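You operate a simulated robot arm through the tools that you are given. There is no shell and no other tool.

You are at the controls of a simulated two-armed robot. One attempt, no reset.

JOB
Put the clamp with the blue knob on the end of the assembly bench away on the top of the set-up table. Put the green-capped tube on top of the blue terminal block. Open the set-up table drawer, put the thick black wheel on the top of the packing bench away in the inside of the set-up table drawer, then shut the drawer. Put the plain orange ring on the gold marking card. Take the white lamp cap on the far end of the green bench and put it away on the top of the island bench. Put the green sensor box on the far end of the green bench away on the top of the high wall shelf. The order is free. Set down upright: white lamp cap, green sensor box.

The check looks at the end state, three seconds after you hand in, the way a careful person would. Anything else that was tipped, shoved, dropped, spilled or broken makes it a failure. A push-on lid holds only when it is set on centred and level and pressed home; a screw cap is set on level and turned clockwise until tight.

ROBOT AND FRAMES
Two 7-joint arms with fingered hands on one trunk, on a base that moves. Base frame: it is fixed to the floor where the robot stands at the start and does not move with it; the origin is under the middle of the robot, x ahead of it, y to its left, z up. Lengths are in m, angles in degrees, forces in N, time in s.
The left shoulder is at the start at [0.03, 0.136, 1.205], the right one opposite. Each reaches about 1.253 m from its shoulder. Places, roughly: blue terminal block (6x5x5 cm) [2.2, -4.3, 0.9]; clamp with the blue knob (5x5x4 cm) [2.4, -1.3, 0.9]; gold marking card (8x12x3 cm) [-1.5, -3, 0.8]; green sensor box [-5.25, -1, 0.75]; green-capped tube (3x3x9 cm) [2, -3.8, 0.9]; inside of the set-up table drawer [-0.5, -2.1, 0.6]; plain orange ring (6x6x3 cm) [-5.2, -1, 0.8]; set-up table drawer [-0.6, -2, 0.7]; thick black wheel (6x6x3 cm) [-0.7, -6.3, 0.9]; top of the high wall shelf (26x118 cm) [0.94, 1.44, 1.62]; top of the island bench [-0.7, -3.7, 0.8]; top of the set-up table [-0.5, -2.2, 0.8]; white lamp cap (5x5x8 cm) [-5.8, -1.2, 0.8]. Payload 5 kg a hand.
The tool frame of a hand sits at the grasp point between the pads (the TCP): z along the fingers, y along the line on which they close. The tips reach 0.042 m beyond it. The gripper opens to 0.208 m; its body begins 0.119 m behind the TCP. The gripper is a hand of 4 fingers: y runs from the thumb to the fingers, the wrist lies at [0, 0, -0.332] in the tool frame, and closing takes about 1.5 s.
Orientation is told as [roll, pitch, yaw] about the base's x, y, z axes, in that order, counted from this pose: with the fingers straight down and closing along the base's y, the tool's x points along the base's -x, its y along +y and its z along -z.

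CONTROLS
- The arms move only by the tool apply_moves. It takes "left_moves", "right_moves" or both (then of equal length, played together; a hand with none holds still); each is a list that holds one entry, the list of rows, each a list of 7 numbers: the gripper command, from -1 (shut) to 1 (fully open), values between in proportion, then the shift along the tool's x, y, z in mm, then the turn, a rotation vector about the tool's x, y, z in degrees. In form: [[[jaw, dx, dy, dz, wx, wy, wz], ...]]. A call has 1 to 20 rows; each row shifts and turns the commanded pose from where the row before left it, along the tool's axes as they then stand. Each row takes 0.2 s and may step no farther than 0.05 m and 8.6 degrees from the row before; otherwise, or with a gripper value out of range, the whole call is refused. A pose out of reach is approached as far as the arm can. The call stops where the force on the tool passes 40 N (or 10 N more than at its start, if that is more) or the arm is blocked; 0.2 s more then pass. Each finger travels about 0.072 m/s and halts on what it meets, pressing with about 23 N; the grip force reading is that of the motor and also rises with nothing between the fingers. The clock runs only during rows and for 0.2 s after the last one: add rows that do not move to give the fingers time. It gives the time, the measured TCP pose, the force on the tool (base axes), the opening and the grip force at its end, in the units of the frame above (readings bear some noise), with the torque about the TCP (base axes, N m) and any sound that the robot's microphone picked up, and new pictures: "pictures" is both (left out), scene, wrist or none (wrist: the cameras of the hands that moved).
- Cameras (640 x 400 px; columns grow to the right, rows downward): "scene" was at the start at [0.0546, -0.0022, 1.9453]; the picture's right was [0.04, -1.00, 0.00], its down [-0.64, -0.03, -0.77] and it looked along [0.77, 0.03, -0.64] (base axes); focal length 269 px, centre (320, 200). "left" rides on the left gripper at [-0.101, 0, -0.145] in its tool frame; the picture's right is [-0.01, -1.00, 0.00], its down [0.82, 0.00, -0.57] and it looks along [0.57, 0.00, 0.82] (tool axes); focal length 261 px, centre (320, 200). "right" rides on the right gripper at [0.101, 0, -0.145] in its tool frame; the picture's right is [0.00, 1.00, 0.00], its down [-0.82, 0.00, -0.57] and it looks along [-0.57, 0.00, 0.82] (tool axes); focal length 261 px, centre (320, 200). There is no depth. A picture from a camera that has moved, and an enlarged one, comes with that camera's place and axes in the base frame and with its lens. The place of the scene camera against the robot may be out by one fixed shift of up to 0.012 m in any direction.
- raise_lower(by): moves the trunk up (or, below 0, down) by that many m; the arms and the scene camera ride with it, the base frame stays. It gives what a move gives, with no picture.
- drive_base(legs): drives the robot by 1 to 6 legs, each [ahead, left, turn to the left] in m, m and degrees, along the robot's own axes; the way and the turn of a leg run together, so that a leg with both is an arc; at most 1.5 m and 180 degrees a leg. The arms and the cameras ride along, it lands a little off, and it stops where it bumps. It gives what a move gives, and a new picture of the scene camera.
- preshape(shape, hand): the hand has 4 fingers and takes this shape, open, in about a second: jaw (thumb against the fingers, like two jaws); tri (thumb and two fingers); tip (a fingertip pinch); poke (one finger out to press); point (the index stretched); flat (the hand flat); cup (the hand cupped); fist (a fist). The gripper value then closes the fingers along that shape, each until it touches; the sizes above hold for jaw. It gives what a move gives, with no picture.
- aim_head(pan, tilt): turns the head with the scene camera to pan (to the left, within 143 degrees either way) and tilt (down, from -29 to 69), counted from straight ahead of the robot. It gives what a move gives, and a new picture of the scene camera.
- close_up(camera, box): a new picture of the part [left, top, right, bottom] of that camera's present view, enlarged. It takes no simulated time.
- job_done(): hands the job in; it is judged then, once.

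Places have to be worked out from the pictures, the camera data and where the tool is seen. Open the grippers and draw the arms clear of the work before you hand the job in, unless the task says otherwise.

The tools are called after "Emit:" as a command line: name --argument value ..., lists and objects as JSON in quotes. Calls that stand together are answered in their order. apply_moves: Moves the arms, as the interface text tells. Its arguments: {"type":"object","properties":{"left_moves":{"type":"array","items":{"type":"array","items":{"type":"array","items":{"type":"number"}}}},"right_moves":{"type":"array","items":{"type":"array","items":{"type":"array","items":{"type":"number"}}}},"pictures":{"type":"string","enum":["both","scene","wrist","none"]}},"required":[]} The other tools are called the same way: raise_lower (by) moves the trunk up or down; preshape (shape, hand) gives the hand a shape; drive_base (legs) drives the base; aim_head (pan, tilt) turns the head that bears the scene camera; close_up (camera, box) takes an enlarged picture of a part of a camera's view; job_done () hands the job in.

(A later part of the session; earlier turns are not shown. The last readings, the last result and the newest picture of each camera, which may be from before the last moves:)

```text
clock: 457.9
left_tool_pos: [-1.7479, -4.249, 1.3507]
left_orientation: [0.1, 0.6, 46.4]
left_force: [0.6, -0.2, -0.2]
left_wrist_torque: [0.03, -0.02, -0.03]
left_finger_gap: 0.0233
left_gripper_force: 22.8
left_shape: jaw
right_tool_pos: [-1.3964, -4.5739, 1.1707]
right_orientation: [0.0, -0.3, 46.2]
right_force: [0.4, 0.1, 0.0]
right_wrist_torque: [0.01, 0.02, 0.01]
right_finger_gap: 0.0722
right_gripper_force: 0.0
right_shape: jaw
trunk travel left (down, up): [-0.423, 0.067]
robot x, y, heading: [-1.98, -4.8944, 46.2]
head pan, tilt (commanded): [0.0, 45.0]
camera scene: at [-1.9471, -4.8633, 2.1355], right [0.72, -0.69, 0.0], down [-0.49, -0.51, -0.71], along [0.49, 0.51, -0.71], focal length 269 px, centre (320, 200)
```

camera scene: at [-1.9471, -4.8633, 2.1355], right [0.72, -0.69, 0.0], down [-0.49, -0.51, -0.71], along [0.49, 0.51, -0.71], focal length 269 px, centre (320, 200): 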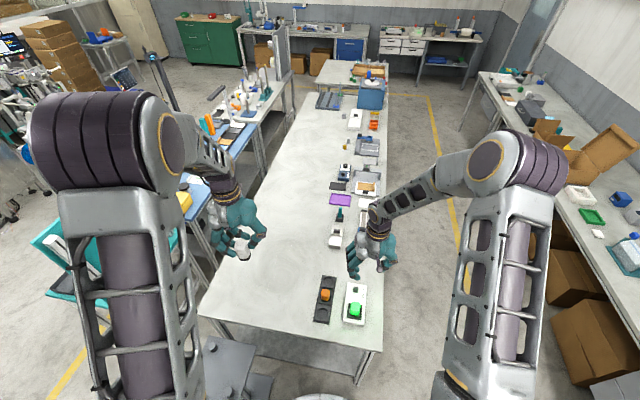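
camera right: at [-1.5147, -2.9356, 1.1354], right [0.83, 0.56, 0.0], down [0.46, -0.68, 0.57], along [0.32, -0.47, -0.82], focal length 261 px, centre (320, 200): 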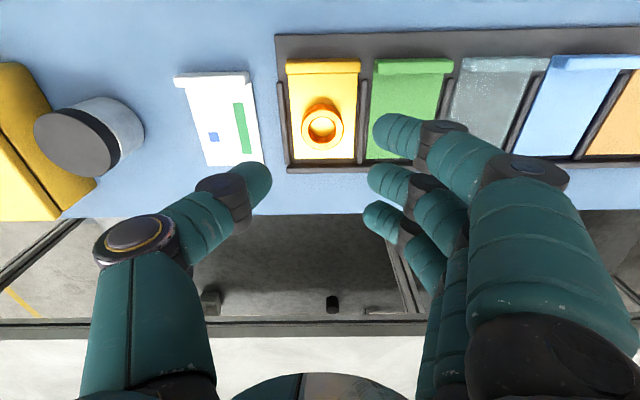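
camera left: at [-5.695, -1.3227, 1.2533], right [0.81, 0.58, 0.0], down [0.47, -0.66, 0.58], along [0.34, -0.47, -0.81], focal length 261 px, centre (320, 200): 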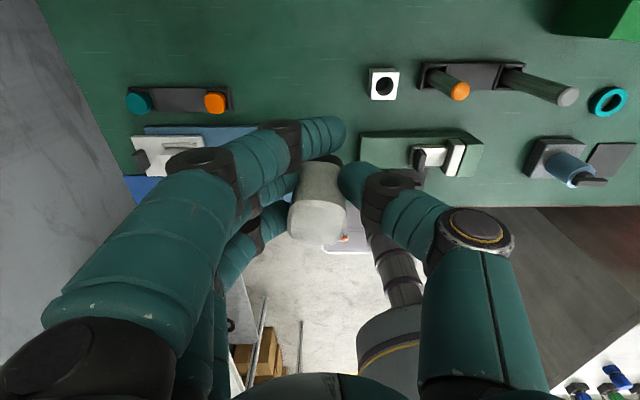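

The spot left of the black tray is clear. I move the cap over it and lower to z≈1.0.

Emit:
apply_moves --left_moves '[[[-1, -40, -11, 0, 0, 0, 0], [-1, -45, -12, 0, 0, 0, 0], [-1, -46, -12, 0, 0, 0, 0], [-1, -46, -12, 0, 0, 0, 0], [-1, 0, 0, 40, 0, 0, 0], [-1, 0, 0, 40, 0, 0, 0], [-1, 0, 0, 40, 0, 0, 0], [-1, 0, 0, 40, 0, 0, 0], [-1, 0, 0, 40, 0, 0, 0], [-1, 0, 0, 40, 0, 0, 0], [-1, 0, 0, 40, 0, 0, 0], [-1, 0, 0, 40, 0, 0, 0], [-1, 0, 0, 40, 0, 0, 0], [-1, 0, 0, 0, 0, 0, 0]]]'

Emit:
close_up --camera "scene" --box '[200, 180, 380, 330]'

Emit:
close_up --camera "left" --box '[200, 80, 440, 280]'

```text
clock: 460.9
left_tool_pos: [-1.593, -4.1558, 0.9878]
left_orientation: [0.1, 0.5, 46.4]
left_force: [0.0, -0.4, -1.7]
left_wrist_torque: [0.05, -0.06, -0.02]
left_finger_gap: 0.0234
left_gripper_force: 23.1
left_shape: jaw
right_tool_pos: [-1.3971, -4.5747, 1.1702]
right_orientation: [-0.1, -0.2, 46.3]
right_force: [0.2, -0.9, 0.1]
right_wrist_torque: [0.09, -0.04, 0.01]
right_finger_gap: 0.0721
right_gripper_force: 0.1
right_shape: jaw
trunk travel left (down, up): [-0.423, 0.067]
robot x, y, heading: [-1.9795, -4.8953, 46.3]
head pan, tilt (commanded): [0.0, 45.0]
camera scene: at [-1.9472, -4.8639, 2.1355], right [0.72, -0.69, 0.0], down [-0.49, -0.51, -0.71], along [0.49, 0.51, -0.71], focal length 269 px, centre (320, 200)
camera left: at [-1.5246, -4.0815, 1.1315], right [0.73, -0.69, 0.0], down [-0.56, -0.59, 0.58], along [-0.4, -0.42, -0.82], focal length 261 px, centre (320, 200)
```

scene: 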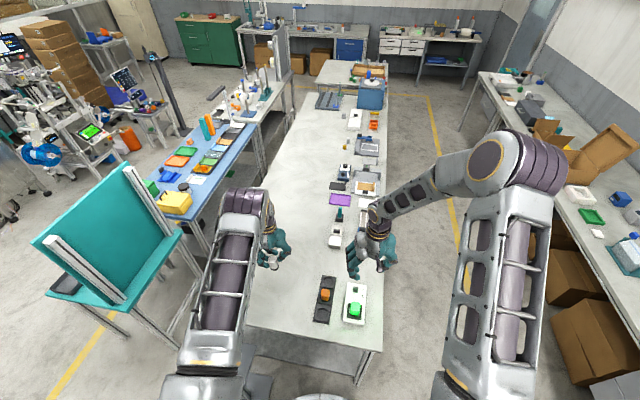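
left: 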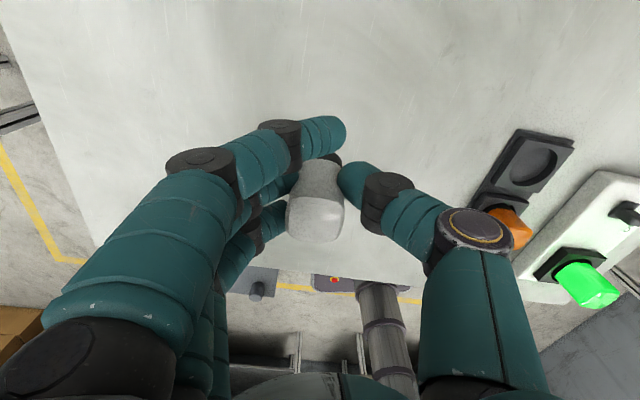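

```text
2.67 times, centred on (290, 255) of scene
camera zoom: at [-1.9472, -4.8639, 2.1355], right [0.72, -0.69, 0.0], down [-0.49, -0.51, -0.71], along [0.49, 0.51, -0.71], focal length 717 px, centre (400, 53)
```

zoom: 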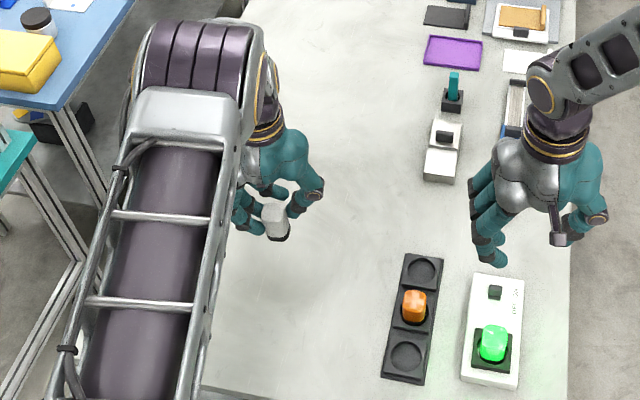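

```text
2.00 times, centred on (320, 180) of left
camera zoom: at [-1.5246, -4.0815, 1.1315], right [0.73, -0.69, 0.0], down [-0.56, -0.59, 0.58], along [-0.4, -0.42, -0.82], focal length 521 px, centre (320, 240)
```

zoom: 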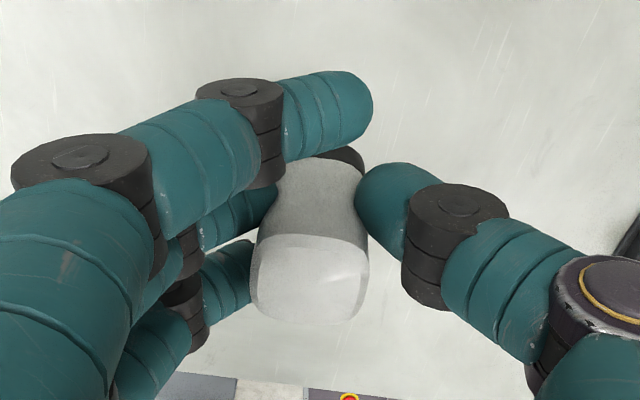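

The cap leans ~9° in the grip (top toward my left). I correct by rolling the hand about its x axis and check again.

Emit:
apply_moves --left_moves '[[[-1, 0, 0, 0, -4.3, 0, 0], [-1, 0, 0, 0, -4.3, 0, 0], [-1, 0, 0, 0, 0, 0, 0]]]' --pictures "wrist"

Emit:
close_up --camera "scene" --box '[255, 225, 315, 275]'

```text
clock: 461.8
left_tool_pos: [-1.5947, -4.1533, 0.9878]
left_orientation: [8.5, 0.6, 46.5]
left_force: [-0.4, -0.2, -1.0]
left_wrist_torque: [-0.05, -0.04, 0.0]
left_finger_gap: 0.023
left_gripper_force: 23.1
left_shape: jaw
right_tool_pos: [-1.3977, -4.572, 1.1706]
right_orientation: [0.0, -0.2, 46.2]
right_force: [0.1, 0.4, 0.1]
right_wrist_torque: [-0.08, -0.05, 0.0]
right_finger_gap: 0.0722
right_gripper_force: 0.1
right_shape: jaw
trunk travel left (down, up): [-0.423, 0.067]
robot x, y, heading: [-1.9816, -4.8931, 46.1]
head pan, tilt (commanded): [0.0, 45.0]
camera left: at [-1.5094, -4.0945, 1.13], right [0.72, -0.68, -0.15], down [-0.5, -0.65, 0.57], along [-0.49, -0.34, -0.81], focal length 261 px, centre (320, 200)
```

left: 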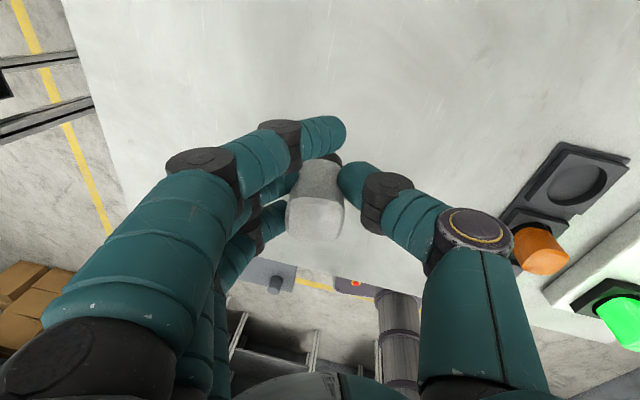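

```text
8.00 times, centred on (285, 250) of scene
camera zoom: at [-1.9477, -4.8616, 2.1354], right [0.72, -0.69, 0.0], down [-0.49, -0.51, -0.71], along [0.49, 0.51, -0.71], focal length 2151 px, centre (600, -200)
```

zoom: 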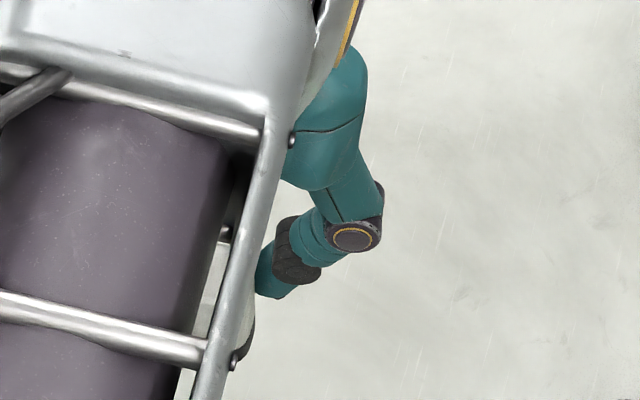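

The forearm hides the cap from the head camera, so I rely on the geometry. I lower vertically toward the table.

Emit:
apply_moves --left_moves '[[[-1, 0, -3.7, 24.7, 0, 0, 0], [-1, 0, -3.7, 24.7, 0, 0, 0], [-1, 0, -3.7, 24.7, 0, 0, 0], [-1, 0, -2.2, 15, 0, 0, 0], [-1, 0, 0, 0, 0, 0, 0]]]' --pictures "wrist"

Emit:
close_up --camera "left" --box '[200, 80, 440, 280]'

```text
clock: 462.9
left_tool_pos: [-1.594, -4.1557, 0.8982]
left_orientation: [8.6, 0.5, 46.5]
left_force: [0.5, 0.5, -0.3]
left_wrist_torque: [0.04, 0.0, -0.03]
left_finger_gap: 0.0231
left_gripper_force: 23.3
left_shape: jaw
right_tool_pos: [-1.3955, -4.5729, 1.1699]
right_orientation: [-0.2, -0.2, 46.2]
right_force: [0.7, 0.4, -0.6]
right_wrist_torque: [0.03, -0.03, 0.02]
right_finger_gap: 0.0718
right_gripper_force: 0.0
right_shape: jaw
trunk travel left (down, up): [-0.423, 0.067]
robot x, y, heading: [-1.9804, -4.894, 46.3]
head pan, tilt (commanded): [0.0, 45.0]
camera left: at [-1.5086, -4.0971, 1.0401], right [0.72, -0.68, -0.15], down [-0.5, -0.65, 0.57], along [-0.49, -0.34, -0.81], focal length 261 px, centre (320, 200)
```

left: 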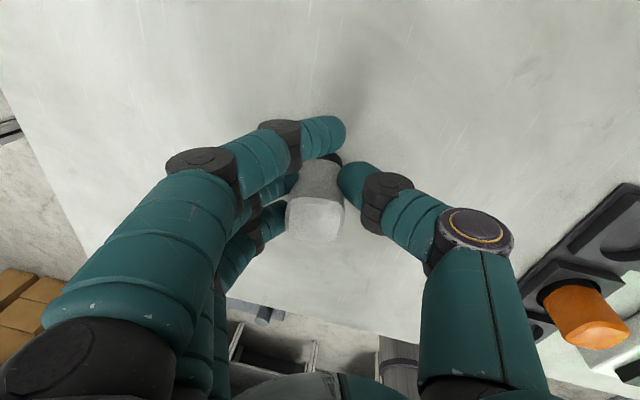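

```text
2.00 times, centred on (320, 180) of left
camera zoom: at [-1.5086, -4.0971, 1.0401], right [0.72, -0.68, -0.15], down [-0.5, -0.65, 0.57], along [-0.49, -0.34, -0.81], focal length 521 px, centre (320, 240)
```

zoom: 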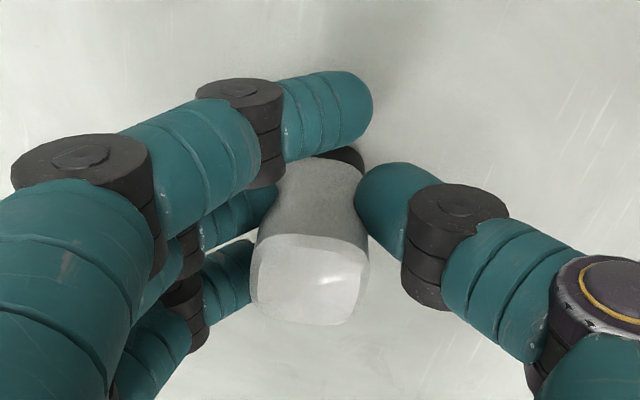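

Now small steps down until contact.

Emit:
apply_moves --left_moves '[[[-1, 0, -1, 7, 0, 0, 0], [-1, 0, -1, 7, 0, 0, 0], [-1, 0, 0, 0, 0, 0, 0]]]' --pictures "none"

Emit:
apply_moves --left_moves '[[[-1, 0, -0.7, 5, 0, 0, 0], [-1, 0, 0, 0, 0, 0, 0]]]' --pictures "none"

Emit:
apply_moves --left_moves '[[[-1, 0, -0.6, 4, 0, 0, 0], [-1, 0, 0, 0, 0, 0, 0]]]' --pictures "none"

```text
clock: 463.8
left_tool_pos: [-1.5944, -4.1543, 0.8868]
left_orientation: [8.6, 0.3, 46.5]
left_force: [-1.2, 1.1, 30.2]
left_wrist_torque: [-0.07, 0.5, -0.11]
left_finger_gap: 0.0249
left_gripper_force: 23.0
left_shape: jaw
right_tool_pos: [-1.3974, -4.5753, 1.1713]
right_orientation: [0.0, -0.3, 46.3]
right_force: [-0.3, -0.6, 0.1]
right_wrist_torque: [0.02, -0.02, 0.01]
right_finger_gap: 0.0723
right_gripper_force: 0.0
right_shape: jaw
trunk travel left (down, up): [-0.423, 0.067]
robot x, y, heading: [-1.9792, -4.8942, 46.4]
head pan, tilt (commanded): [0.0, 45.0]
```

```text
clock: 464.4
left_tool_pos: [-1.595, -4.157, 0.8793]
left_orientation: [8.5, 0.6, 46.5]
left_force: [0.4, -1.4, 14.8]
left_wrist_torque: [-0.14, 0.11, 0.07]
left_finger_gap: 0.0246
left_gripper_force: 22.8
left_shape: jaw
right_tool_pos: [-1.3964, -4.5747, 1.1711]
right_orientation: [0.0, -0.4, 46.2]
right_force: [-0.6, 0.1, 0.0]
right_wrist_torque: [0.02, 0.0, -0.02]
right_finger_gap: 0.0723
right_gripper_force: 0.2
right_shape: jaw
trunk travel left (down, up): [-0.423, 0.067]
robot x, y, heading: [-1.9831, -4.8946, 46.1]
head pan, tilt (commanded): [0.0, 45.0]
```

```text
clock: 464.9
left_tool_pos: [-1.5952, -4.1564, 0.8762]
left_orientation: [8.7, 0.6, 46.4]
left_force: [-4.8, -2.2, 26.9]
left_wrist_torque: [-0.2, 0.62, 0.11]
left_finger_gap: 0.0246
left_gripper_force: 22.7
left_shape: jaw
right_tool_pos: [-1.3971, -4.5744, 1.1711]
right_orientation: [-0.1, -0.3, 46.2]
right_force: [0.3, -0.3, -0.5]
right_wrist_torque: [-0.02, 0.01, -0.04]
right_finger_gap: 0.0723
right_gripper_force: 0.1
right_shape: jaw
trunk travel left (down, up): [-0.423, 0.067]
robot x, y, heading: [-1.98, -4.8964, 46.3]
head pan, tilt (commanded): [0.0, 45.0]
```

Contact was already made at 0.887; I relieve a few millimetres and look.

Emit:
apply_moves --left_moves '[[[-1, 0, 0.5, -3, 0, 0, 0], [-1, 0, 0, 0, 0, 0, 0]]]' --pictures "wrist"

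Emit:
close_up --camera "left" --box '[200, 80, 440, 280]'

```text
clock: 465.6
left_tool_pos: [-1.5938, -4.156, 0.8779]
left_orientation: [8.5, 0.6, 46.3]
left_force: [-1.3, 2.6, 4.5]
left_wrist_torque: [0.02, 0.09, -0.02]
left_finger_gap: 0.0236
left_gripper_force: 23.4
left_shape: jaw
right_tool_pos: [-1.396, -4.5738, 1.1701]
right_orientation: [-0.1, 0.0, 46.2]
right_force: [-0.2, 0.4, 0.4]
right_wrist_torque: [-0.01, -0.02, -0.02]
right_finger_gap: 0.0724
right_gripper_force: 0.1
right_shape: jaw
trunk travel left (down, up): [-0.423, 0.067]
robot x, y, heading: [-1.9841, -4.8959, 46.4]
head pan, tilt (commanded): [0.0, 45.0]
camera left: at [-1.5091, -4.0969, 1.0199], right [0.72, -0.68, -0.15], down [-0.5, -0.65, 0.57], along [-0.49, -0.34, -0.81], focal length 261 px, centre (320, 200)
```

left: 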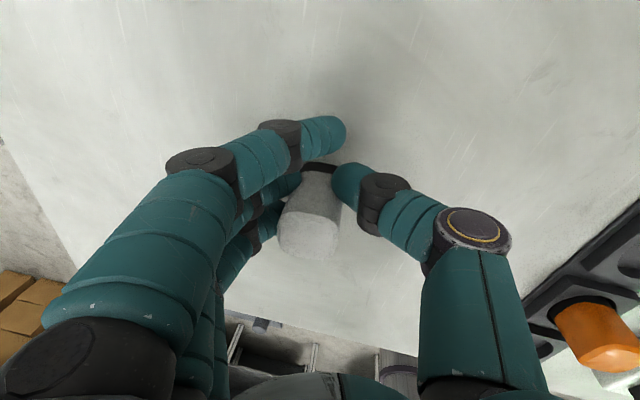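

```text
2.00 times, centred on (320, 180) of left
camera zoom: at [-1.5091, -4.0969, 1.0199], right [0.72, -0.68, -0.15], down [-0.5, -0.65, 0.57], along [-0.49, -0.34, -0.81], focal length 521 px, centre (320, 240)
```

zoom: 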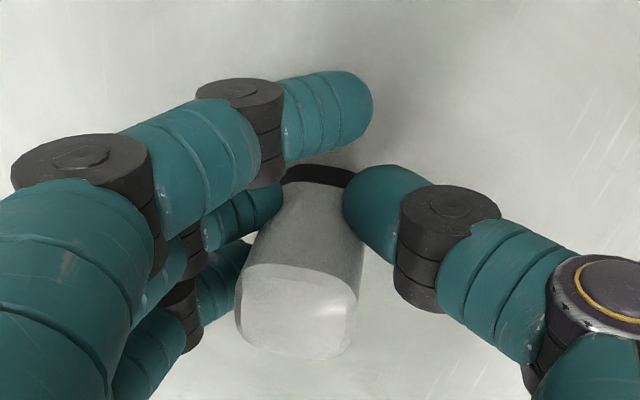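

The cap rests on the table nearly vertical. I open the hand slowly.

Emit:
apply_moves --left_moves '[[[-0.85, 0, 0, 0, 0, 0, 0], [-0.7, 0, 0, 0, 0, 0, 0], [-0.55, 0, 0, 0, 0, 0, 0], [-0.4, 0, 0, 0, 0, 0, 0], [-0.25, 0, 0, 0, 0, 0, 0], [-0.15, 0, 0, 0, 0, 0, 0], [-0.15, 0, 0, 0, 0, 0, 0], [-0.15, 0, 0, 0, 0, 0, 0]]]' --pictures "wrist"

Emit:
close_up --camera "left" --box '[200, 80, 440, 280]'

```text
clock: 467.4
left_tool_pos: [-1.5939, -4.155, 0.8794]
left_orientation: [8.7, 0.6, 46.4]
left_force: [0.4, -0.5, -0.1]
left_wrist_torque: [0.05, 0.0, -0.02]
left_finger_gap: 0.0877
left_gripper_force: 0.1
left_shape: jaw
right_tool_pos: [-1.3963, -4.574, 1.1696]
right_orientation: [-0.1, -0.2, 46.2]
right_force: [0.5, 0.2, -0.2]
right_wrist_torque: [0.0, 0.0, 0.02]
right_finger_gap: 0.0721
right_gripper_force: 0.1
right_shape: jaw
trunk travel left (down, up): [-0.423, 0.067]
robot x, y, heading: [-1.9822, -4.8943, 45.9]
head pan, tilt (commanded): [0.0, 45.0]
camera left: at [-1.5086, -4.0962, 1.0206], right [0.72, -0.68, -0.15], down [-0.5, -0.65, 0.57], along [-0.49, -0.34, -0.81], focal length 261 px, centre (320, 200)
```

left: 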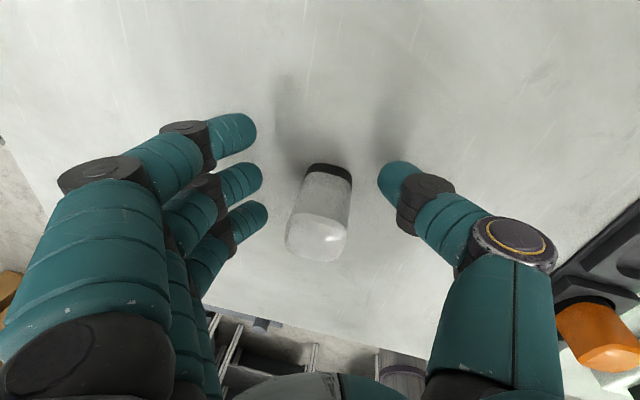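

```text
2.00 times, centred on (320, 180) of left
camera zoom: at [-1.5086, -4.0962, 1.0206], right [0.72, -0.68, -0.15], down [-0.5, -0.65, 0.57], along [-0.49, -0.34, -0.81], focal length 521 px, centre (320, 240)
```

zoom: 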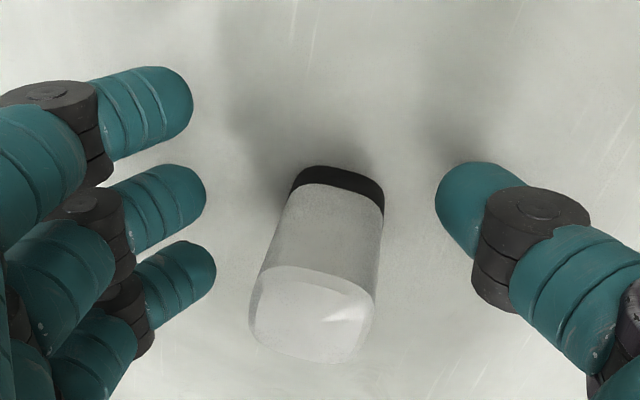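

The cap stands upright on the island bench. I lift the hand straight up and verify.

Emit:
apply_moves --left_moves '[[[-0.15, 0, 3, -20, 0, 0, 0], [-0.15, 0, 5.9, -39.5, 0, 0, 0], [-0.15, 0, 5.9, -39.5, 0, 0, 0], [-0.15, 0, 5.9, -39.5, 0, 0, 0], [-0.15, 0, 5.9, -39.5, 0, 0, 0], [-0.15, 0, 5.9, -39.5, 0, 0, 0], [-0.15, 0, 5.9, -39.5, 0, 0, 0], [-0.15, 0, 0, 0, 4.3, 0, 0], [-0.15, 0, 0, 0, 4.3, 0, 0], [-0.15, 40, 10, 0, 0, 0, 0], [-0.15, 40, 10, 0, 0, 0, 0], [-0.15, 40, 10, 0, 0, 0, 0], [-0.15, 40, 10, 0, 0, 0, 0], [-0.15, 0, 0, 0, 0, 0, 0]]]' --pictures "scene"

Emit:
close_up --camera "scene" --box '[220, 220, 380, 330]'

```text
clock: 470.4
left_tool_pos: [-1.7337, -4.2412, 1.1403]
left_orientation: [-0.1, 0.6, 46.3]
left_force: [0.7, 0.5, 0.1]
left_wrist_torque: [-0.08, 0.08, -0.02]
left_finger_gap: 0.0877
left_gripper_force: 0.0
left_shape: jaw
right_tool_pos: [-1.3956, -4.5736, 1.1692]
right_orientation: [0.0, -0.2, 46.3]
right_force: [1.0, 0.4, 0.5]
right_wrist_torque: [-0.08, 0.04, 0.0]
right_finger_gap: 0.0722
right_gripper_force: 0.0
right_shape: jaw
trunk travel left (down, up): [-0.423, 0.067]
robot x, y, heading: [-1.9771, -4.897, 46.4]
head pan, tilt (commanded): [0.0, 45.0]
camera scene: at [-1.945, -4.8615, 2.1353], right [0.72, -0.69, 0.0], down [-0.49, -0.51, -0.71], along [0.49, 0.51, -0.71], focal length 269 px, centre (320, 200)
```

scene: 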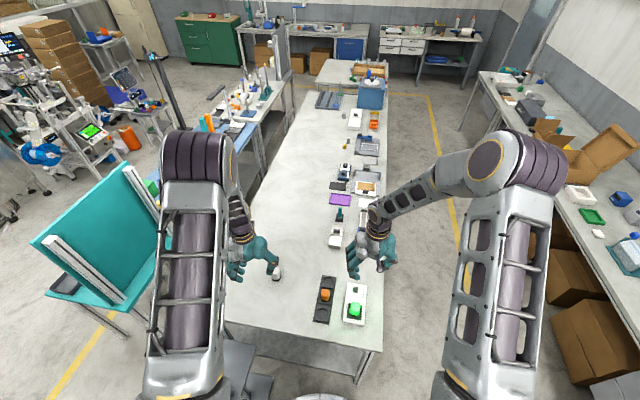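

```text
3.64 times, centred on (300, 275) of scene
camera zoom: at [-1.945, -4.8615, 2.1353], right [0.72, -0.69, 0.0], down [-0.49, -0.51, -0.71], along [0.49, 0.51, -0.71], focal length 978 px, centre (393, -73)
```

zoom: 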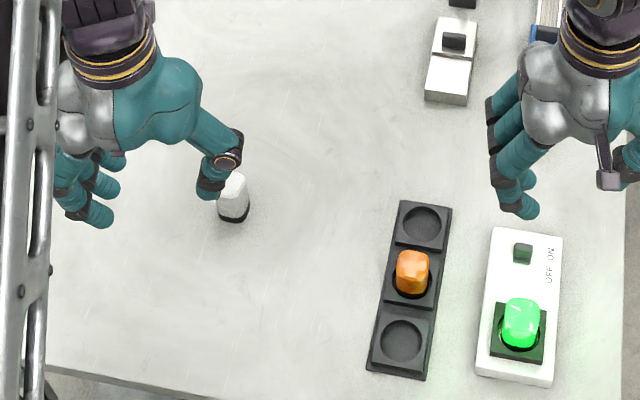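

The cap is upright on the island. Now back to the green bench for the sensor box: I back away, turn, and drive along the end aisle.

Emit:
drive_base --legs '[[-0.4, 0, 0], [0, 0, 79], [1.4, 0.04, 0], [1.4, 0.04, 0], [1.05, 0.04, 0]]'

Emit:
aim_head --pan 0 --tilt 35

```text
clock: 494.4
left_tool_pos: [-5.2367, -1.8085, 1.1404]
left_orientation: [-0.1, 0.6, 127.7]
left_force: [-0.3, 0.1, -0.1]
left_wrist_torque: [-0.01, 0.0, -0.04]
left_finger_gap: 0.0877
left_gripper_force: 0.1
left_shape: jaw
right_tool_pos: [-4.858, -1.5221, 1.1694]
right_orientation: [0.0, -0.2, 127.5]
right_force: [-0.1, 0.5, 0.3]
right_wrist_torque: [0.02, -0.03, 0.03]
right_finger_gap: 0.0721
right_gripper_force: 0.1
right_shape: jaw
trunk travel left (down, up): [-0.423, 0.067]
robot x, y, heading: [-4.6271, -2.1496, 127.5]
head pan, tilt (commanded): [0.0, 45.0]
camera scene: at [-4.6616, -2.1142, 2.1354], right [0.79, 0.61, 0.0], down [0.43, -0.56, -0.71], along [-0.43, 0.56, -0.71], focal length 269 px, centre (320, 200)
```

scene: 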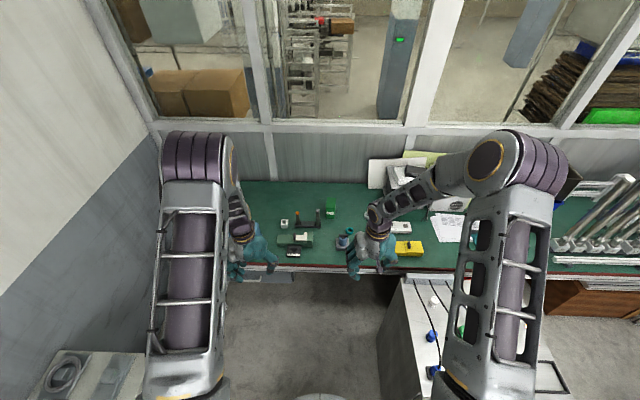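

```text
clock: 495.1
left_tool_pos: [-5.237, -1.8057, 1.1415]
left_orientation: [0.0, 0.6, 127.7]
left_force: [-0.2, -0.5, 0.5]
left_wrist_torque: [-0.04, 0.01, 0.01]
left_finger_gap: 0.0876
left_gripper_force: 0.1
left_shape: jaw
right_tool_pos: [-4.8577, -1.5214, 1.1698]
right_orientation: [-0.2, -0.1, 127.5]
right_force: [-0.2, 0.5, 0.2]
right_wrist_torque: [-0.04, 0.02, 0.0]
right_finger_gap: 0.0722
right_gripper_force: 0.1
right_shape: jaw
trunk travel left (down, up): [-0.423, 0.067]
robot x, y, heading: [-4.6301, -2.1498, 127.6]
head pan, tilt (commanded): [0.0, 35.0]
camera scene: at [-4.6657, -2.1087, 2.1502], right [0.79, 0.61, 0.0], down [0.35, -0.46, -0.82], along [-0.5, 0.65, -0.57], focal length 269 px, centre (320, 200)
```

scene: 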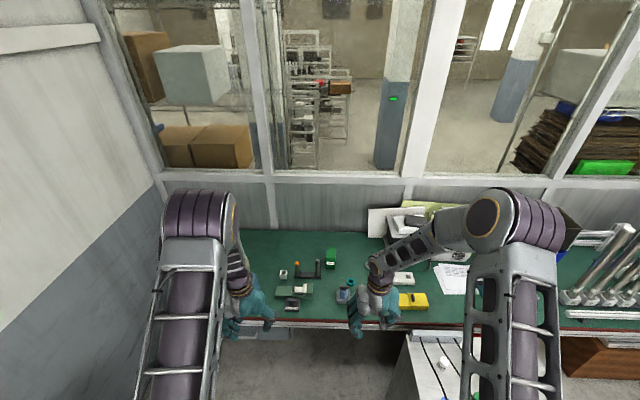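

I zoom on the sensor box to judge its size and orientation.

Emit:
close_up --camera "scene" --box '[270, 225, 390, 315]'

```text
4.44 times, centred on (330, 270) of scene
camera zoom: at [-4.6657, -2.1087, 2.1502], right [0.79, 0.61, 0.0], down [0.35, -0.46, -0.82], along [-0.5, 0.65, -0.57], focal length 1195 px, centre (276, -111)
```

zoom: 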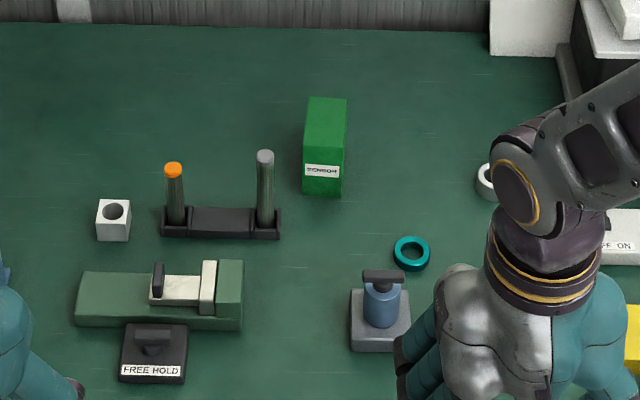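

The box is ~6 cm wide, 11 cm deep, 9 cm high at about [-5.38,-1.06]. I drive up to the bench.

Emit:
drive_base --legs '[[0.53, 0.09, -2.4]]'

Emit:
apply_moves --right_moves '[[[0.1, 0, 0, 0, 0, 0, 0], [0.1, 0, 0, 0, 0, 0, 0]]]'

```text
clock: 498.2
left_tool_pos: [-5.6079, -1.4043, 1.1419]
left_orientation: [0.0, 0.6, 125.1]
left_force: [-0.6, 0.5, 0.6]
left_wrist_torque: [-0.01, 0.02, -0.01]
left_finger_gap: 0.0879
left_gripper_force: 0.0
left_shape: jaw
right_tool_pos: [-5.2155, -1.1365, 1.1705]
right_orientation: [-0.1, -0.2, 124.8]
right_force: [0.6, -0.6, -0.3]
right_wrist_torque: [-0.04, -0.04, 0.0]
right_finger_gap: 0.0722
right_gripper_force: 0.0
right_shape: jaw
trunk travel left (down, up): [-0.423, 0.067]
robot x, y, heading: [-5.0132, -1.7737, 124.8]
head pan, tilt (commanded): [0.0, 35.0]
camera scene: at [-5.0507, -1.732, 2.1503], right [0.82, 0.57, 0.0], down [0.33, -0.47, -0.82], along [-0.47, 0.67, -0.57], focal length 269 px, centre (320, 200)
```

scene: 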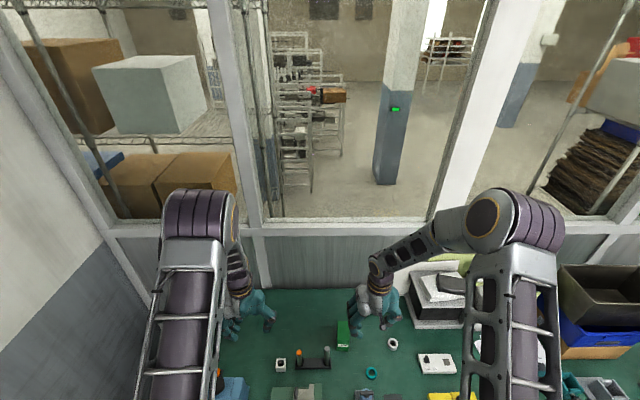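

```text
clock: 498.8
left_tool_pos: [-5.6072, -1.405, 1.1403]
left_orientation: [0.1, 0.6, 125.1]
left_force: [0.3, 0.8, -0.3]
left_wrist_torque: [0.0, -0.01, 0.02]
left_finger_gap: 0.0878
left_gripper_force: 0.0
left_shape: jaw
right_tool_pos: [-5.2163, -1.1384, 1.1697]
right_orientation: [-0.1, -0.2, 124.9]
right_force: [-0.6, 0.6, -0.7]
right_wrist_torque: [-0.06, -0.03, -0.01]
right_finger_gap: 0.1136
right_gripper_force: 0.0
right_shape: jaw
trunk travel left (down, up): [-0.423, 0.067]
robot x, y, heading: [-5.0182, -1.7759, 124.8]
head pan, tilt (commanded): [0.0, 35.0]
camera scene: at [-5.0511, -1.7316, 2.1502], right [0.82, 0.57, 0.0], down [0.33, -0.47, -0.82], along [-0.47, 0.67, -0.57], focal length 269 px, centre (320, 200)
camera right: at [-5.1584, -1.2191, 1.3146], right [-0.82, -0.57, 0.0], down [-0.47, 0.67, 0.57], along [-0.32, 0.47, -0.82], focal length 261 px, centre (320, 200)
```

scene: 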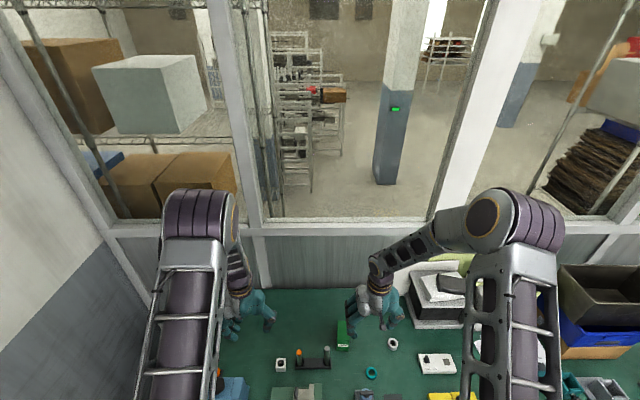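
right: 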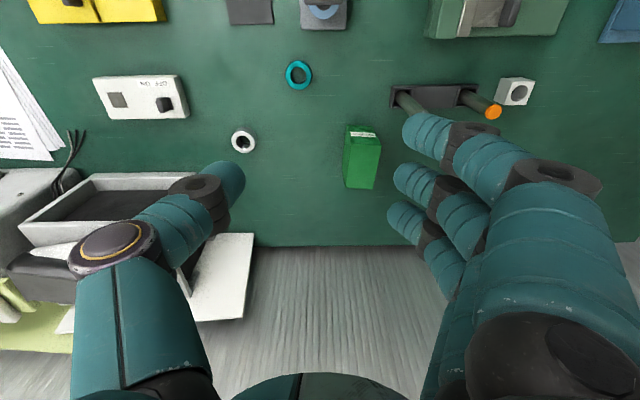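

The box top centre is ~148 mm ahead and 91 mm left of the right TCP. I move over it and descend to z≈0.95 for a check.

Emit:
apply_moves --right_moves '[[[0.1, -37, 23, 0, 0, 0, 0], [0.1, -37, 23, 0, 0, 0, 0], [0.1, -37, 23, 0, 0, 0, 0], [0.1, -37, 22, 0, 0, 0, 0], [0.1, 0, 0, 45, 0, 0, 0], [0.1, 0, 0, 45, 0, 0, 0], [0.1, 0, 0, 45, 0, 0, 0], [0.1, 0, 0, 45, 0, 0, 0], [0.1, 0, 0, 40, 0, 0, 0], [0.1, 0, 0, 0, 0, 0, 0]]]' --pictures "wrist"

```text
clock: 501.0
left_tool_pos: [-5.6074, -1.4053, 1.1422]
left_orientation: [0.0, 0.5, 125.1]
left_force: [0.2, -0.1, -0.7]
left_wrist_torque: [0.04, 0.04, -0.04]
left_finger_gap: 0.0876
left_gripper_force: 0.0
left_shape: jaw
right_tool_pos: [-5.3755, -1.0669, 0.9494]
right_orientation: [0.0, -0.2, 124.9]
right_force: [0.0, -0.5, 0.3]
right_wrist_torque: [0.06, 0.04, 0.02]
right_finger_gap: 0.1135
right_gripper_force: 0.1
right_shape: jaw
trunk travel left (down, up): [-0.423, 0.067]
robot x, y, heading: [-5.0151, -1.773, 125.0]
head pan, tilt (commanded): [0.0, 35.0]
camera right: at [-5.3171, -1.1496, 1.0941], right [-0.82, -0.57, 0.0], down [-0.46, 0.67, 0.57], along [-0.33, 0.47, -0.82], focal length 261 px, centre (320, 200)
```

right: 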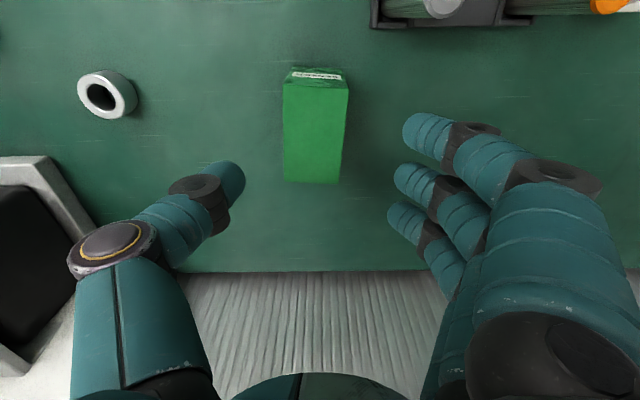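

Centred within a few mm. I correct (4 mm back, 6 mm right), descend to ~0.80 and close.

Emit:
apply_moves --right_moves '[[[0.1, 4, -6, 30, 0, 0, 0], [0.1, 0, 0, 40, 0, 0, 0], [0.1, 0, 0, 40, 0, 0, 0], [0.1, 0, 0, 30, 0, 0, 0], [0.1, 0, 0, 10, 0, 0, 0], [0.1, 0, 0, 0, 0, 0, 0]]]' --pictures "wrist"

```text
clock: 502.4
left_tool_pos: [-5.6069, -1.4041, 1.1413]
left_orientation: [-0.1, 0.5, 125.0]
left_force: [0.0, 0.1, 0.3]
left_wrist_torque: [-0.02, -0.02, -0.02]
left_finger_gap: 0.0879
left_gripper_force: 0.0
left_shape: jaw
right_tool_pos: [-5.3687, -1.0659, 0.8011]
right_orientation: [-0.1, -0.2, 124.7]
right_force: [-0.6, -0.5, 0.8]
right_wrist_torque: [0.0, 0.04, 0.0]
right_finger_gap: 0.1134
right_gripper_force: 0.0
right_shape: jaw
trunk travel left (down, up): [-0.423, 0.067]
robot x, y, heading: [-5.013, -1.7765, 124.8]
head pan, tilt (commanded): [0.0, 35.0]
camera right: at [-5.3103, -1.1483, 0.9457], right [-0.82, -0.57, 0.0], down [-0.46, 0.67, 0.57], along [-0.33, 0.47, -0.82], focal length 261 px, centre (320, 200)
```

right: 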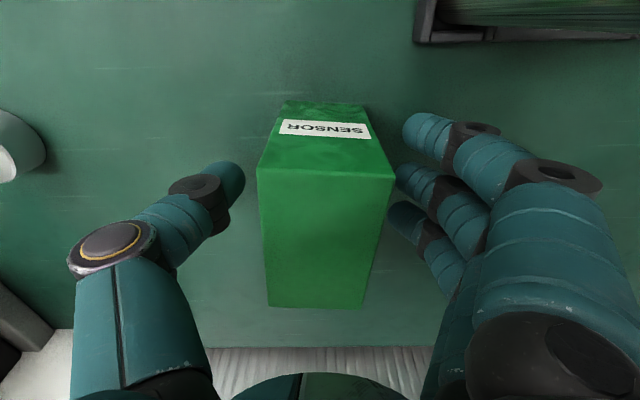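

The box is well between the fingers. Closing now.

Emit:
apply_moves --right_moves '[[[-0.1, 0, 0, 0, 0, 0, 0], [-0.3, 0, 0, 0, 0, 0, 0], [-0.5, 0, 0, 0, 0, 0, 0], [-0.8, 0, 0, 0, 0, 0, 0], [-1, 0, 0, 0, 0, 0, 0], [-1, 0, 0, 0, 0, 0, 0], [-1, 0, 0, 0, 0, 0, 0], [-1, 0, 0, 0, 0, 0, 0]]]' --pictures "wrist"

Emit:
apply_moves --right_moves '[[[-1, 0, 0, -10, 0, 0, 0], [-1, 0, 0, -20, 0, 0, 0], [-1, 0, 0, -30, 0, 0, 0], [-1, 0, 0, 0, 0, 0, 0]]]' --pictures "wrist"

```text
clock: 504.2
left_tool_pos: [-5.6087, -1.405, 1.14]
left_orientation: [0.0, 0.6, 125.1]
left_force: [0.3, 0.4, 0.8]
left_wrist_torque: [-0.01, 0.0, 0.04]
left_finger_gap: 0.0879
left_gripper_force: 0.1
left_shape: jaw
right_tool_pos: [-5.3679, -1.0667, 0.8013]
right_orientation: [-0.1, -0.2, 124.9]
right_force: [-0.1, 0.0, 0.1]
right_wrist_torque: [-0.03, 0.04, 0.03]
right_finger_gap: 0.0546
right_gripper_force: 23.1
right_shape: jaw
trunk travel left (down, up): [-0.423, 0.067]
robot x, y, heading: [-5.0159, -1.7754, 124.7]
head pan, tilt (commanded): [0.0, 35.0]
camera right: at [-5.3104, -1.1484, 0.9457], right [-0.82, -0.57, 0.0], down [-0.47, 0.67, 0.57], along [-0.32, 0.47, -0.82], focal length 261 px, centre (320, 200)
```

right: 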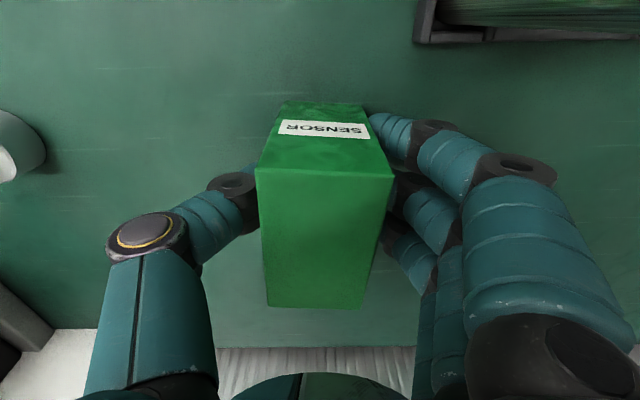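

```text
clock: 505.2
left_tool_pos: [-5.6073, -1.4044, 1.1404]
left_orientation: [0.0, 0.6, 125.1]
left_force: [-0.6, 0.5, -0.6]
left_wrist_torque: [0.0, 0.0, -0.03]
left_finger_gap: 0.0875
left_gripper_force: 0.1
left_shape: jaw
right_tool_pos: [-5.3698, -1.0645, 0.8623]
right_orientation: [-0.1, -0.2, 124.7]
right_force: [0.7, -0.3, -1.4]
right_wrist_torque: [-0.02, -0.03, -0.01]
right_finger_gap: 0.0543
right_gripper_force: 23.3
right_shape: jaw
trunk travel left (down, up): [-0.423, 0.067]
robot x, y, heading: [-5.0176, -1.7737, 125.0]
head pan, tilt (commanded): [0.0, 35.0]
camera right: at [-5.3115, -1.1467, 1.0064], right [-0.82, -0.57, 0.0], down [-0.47, 0.67, 0.57], along [-0.32, 0.47, -0.82], focal length 261 px, centre (320, 200)
```

right: 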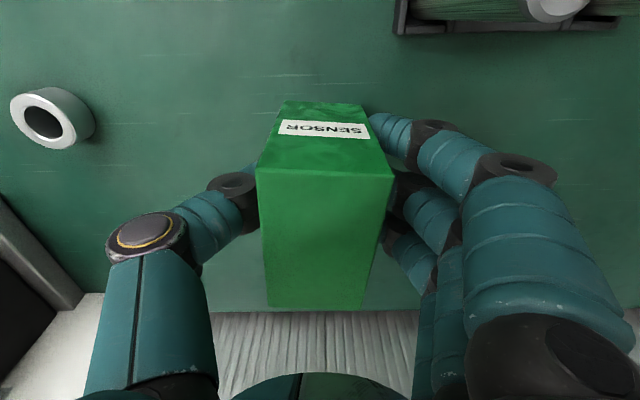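

The sensor box is firmly held. I lift it, pull it in, and raise the left hand too for travelling.

Emit:
apply_moves --left_moves '[[[-0.15, 0, 0, -30, 0, 0, 0], [-0.15, 0, 0, -30, 0, 0, 0], [-0.15, 0, 0, -30, 0, 0, 0], [-0.15, 0, 0, -30, 0, 0, 0], [-0.15, 20, -15, -30, 0, 0, 0], [-0.15, 20, -15, -20, 0, 0, 0], [-0.15, 20, -15, 0, 0, 0, 0], [-0.15, 20, -15, 0, 0, 0, 0], [-0.15, 0, 0, 0, 0, 0, 0], [-0.15, 0, 0, 0, 0, 0, 0], [-0.15, 0, 0, 0, 0, 0, 0], [-0.15, 0, 0, 0, 0, 0, 0], [-0.15, 0, 0, 0, 0, 0, 0]]]' --right_moves '[[[-1, 0, 0, -40, 0, 0, 0], [-1, 0, 0, -40, 0, 0, 0], [-1, 0, 0, -40, 0, 0, 0], [-1, 0, 0, -40, 0, 0, 0], [-1, 0, 0, -40, 0, 0, 0], [-1, 0, 0, -40, 0, 0, 0], [-1, 0, 0, -40, 0, 0, 0], [-1, 0, 0, -40, 0, 0, 0], [-1, 35, -25, 0, 0, 0, 0], [-1, 35, -25, 0, 0, 0, 0], [-1, 35, -25, 0, 0, 0, 0], [-1, 35, -25, 0, 0, 0, 0], [-1, 0, 0, 0, 0, 0, 0]]]' --pictures "scene"

Emit:
drive_base --legs '[[-1.0, -0.1, 0], [-1.1, -0.08, 0], [0, 0, -90]]'

Emit:
aim_head --pan 0 --tilt 28

```text
clock: 508.0
left_tool_pos: [-5.516, -1.4334, 1.3102]
left_orientation: [-0.1, 0.6, 125.1]
left_force: [0.3, -0.3, 0.6]
left_wrist_torque: [0.0, -0.08, 0.01]
left_finger_gap: 0.0879
left_gripper_force: 0.0
left_shape: jaw
right_tool_pos: [-5.2076, -1.1243, 1.18]
right_orientation: [-0.1, -0.2, 124.8]
right_force: [-1.5, -0.2, -2.8]
right_wrist_torque: [-0.03, -0.07, 0.02]
right_finger_gap: 0.0545
right_gripper_force: 23.5
right_shape: jaw
trunk travel left (down, up): [-0.423, 0.067]
robot x, y, heading: [-5.0185, -1.7719, 125.1]
head pan, tilt (commanded): [0.0, 35.0]
camera scene: at [-5.0527, -1.7319, 2.1502], right [0.82, 0.57, 0.0], down [0.33, -0.47, -0.82], along [-0.47, 0.67, -0.57], focal length 269 px, centre (320, 200)
```

scene: 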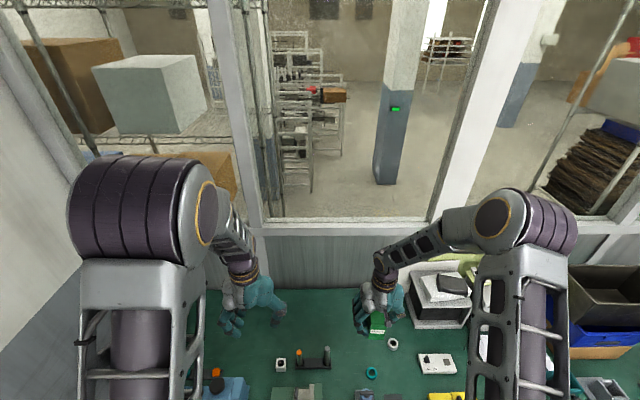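

```text
clock: 522.4
left_tool_pos: [-3.3345, -2.9197, 1.311]
left_orientation: [-0.1, 0.7, 34.6]
left_force: [-0.6, -0.4, -0.3]
left_wrist_torque: [0.04, -0.01, -0.03]
left_finger_gap: 0.0878
left_gripper_force: 0.1
left_shape: jaw
right_tool_pos: [-3.0265, -3.2298, 1.1816]
right_orientation: [-0.1, -0.1, 34.5]
right_force: [0.6, -0.2, -1.6]
right_wrist_torque: [0.01, 0.02, 0.03]
right_finger_gap: 0.0545
right_gripper_force: 23.1
right_shape: jaw
trunk travel left (down, up): [-0.423, 0.067]
robot x, y, heading: [-3.6755, -3.4172, 34.3]
head pan, tilt (commanded): [0.0, 35.0]
camera scene: at [-3.6309, -3.3897, 2.1502], right [0.57, -0.82, 0.0], down [-0.47, -0.33, -0.82], along [0.67, 0.46, -0.57], focal length 269 px, centre (320, 200)
```

scene: 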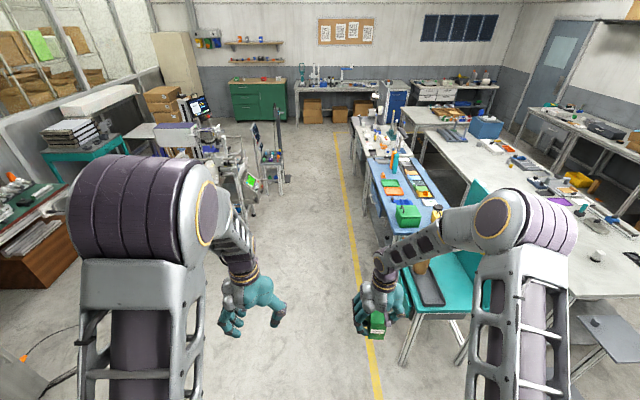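

```text
clock: 523.0
left_tool_pos: [-3.3342, -2.92, 1.3103]
left_orientation: [0.0, 0.6, 34.7]
left_force: [-0.4, -0.6, -0.3]
left_wrist_torque: [0.03, 0.02, 0.02]
left_finger_gap: 0.0875
left_gripper_force: 0.0
left_shape: jaw
right_tool_pos: [-3.0256, -3.2297, 1.1798]
right_orientation: [-0.2, -0.3, 34.5]
right_force: [-0.7, -0.7, -2.4]
right_wrist_torque: [0.05, 0.02, 0.02]
right_finger_gap: 0.0542
right_gripper_force: 22.8
right_shape: jaw
trunk travel left (down, up): [-0.423, 0.067]
robot x, y, heading: [-3.6767, -3.4172, 34.8]
head pan, tilt (commanded): [0.0, 28.0]
camera scene: at [-3.6282, -3.388, 2.1612], right [0.57, -0.82, 0.0], down [-0.39, -0.27, -0.88], along [0.73, 0.5, -0.47], focal length 269 px, centre (320, 200)
```

scene: 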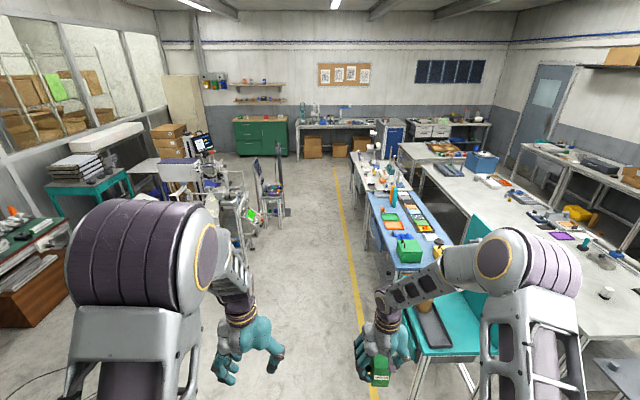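

The aisle ahead is clear. I drive up it toward the start area in three legs.

Emit:
drive_base --legs '[[1.4, -0.04, 0.5], [1.4, 0, 0], [1.2, 0, 0]]'

Emit:
aim_head --pan 30 --tilt 20

```text
clock: 542.4
left_tool_pos: [-0.0779, -0.5707, 1.3111]
left_orientation: [0.0, 0.7, 36.0]
left_force: [0.4, 0.2, 0.3]
left_wrist_torque: [-0.01, 0.04, -0.05]
left_finger_gap: 0.0877
left_gripper_force: 0.1
left_shape: jaw
right_tool_pos: [0.237, -0.8728, 1.1804]
right_orientation: [-0.1, -0.3, 35.8]
right_force: [0.8, -0.2, -2.9]
right_wrist_torque: [-0.01, 0.0, -0.02]
right_finger_gap: 0.0544
right_gripper_force: 23.3
right_shape: jaw
trunk travel left (down, up): [-0.423, 0.067]
robot x, y, heading: [-0.409, -1.0732, 35.8]
head pan, tilt (commanded): [0.0, 28.0]
camera scene: at [-0.3615, -1.0441, 2.1612], right [0.59, -0.81, 0.0], down [-0.38, -0.28, -0.88], along [0.72, 0.52, -0.47], focal length 269 px, centre (320, 200)
```

scene: 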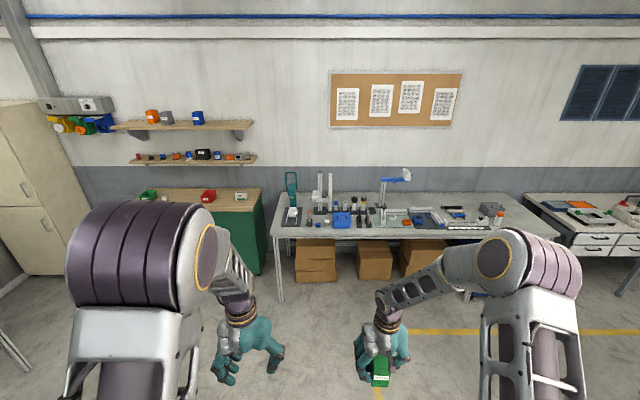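

```text
clock: 543.3
left_tool_pos: [-0.078, -0.5689, 1.3112]
left_orientation: [0.0, 0.6, 35.9]
left_force: [-0.5, 0.4, 0.7]
left_wrist_torque: [-0.01, 0.01, 0.0]
left_finger_gap: 0.0877
left_gripper_force: 0.1
left_shape: jaw
right_tool_pos: [0.2361, -0.8727, 1.1804]
right_orientation: [-0.1, -0.2, 35.7]
right_force: [0.1, -0.2, -1.9]
right_wrist_torque: [0.01, 0.0, 0.02]
right_finger_gap: 0.0542
right_gripper_force: 22.9
right_shape: jaw
trunk travel left (down, up): [-0.423, 0.067]
robot x, y, heading: [-0.4087, -1.0753, 35.9]
head pan, tilt (commanded): [30.0, 20.0]
camera scene: at [-0.3976, -1.0129, 2.1741], right [0.91, -0.41, 0.0], down [-0.14, -0.31, -0.94], along [0.39, 0.86, -0.34], focal length 269 px, centre (320, 200)
```

scene: 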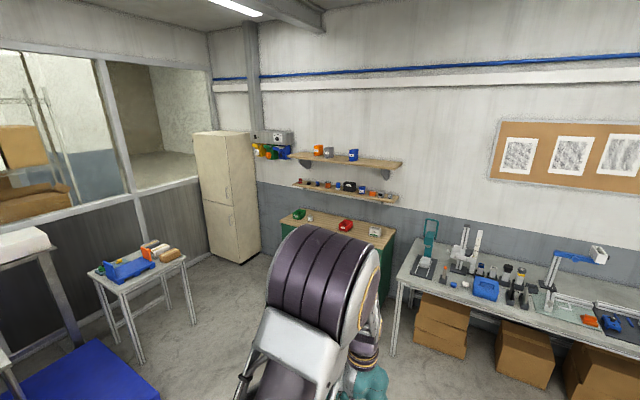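

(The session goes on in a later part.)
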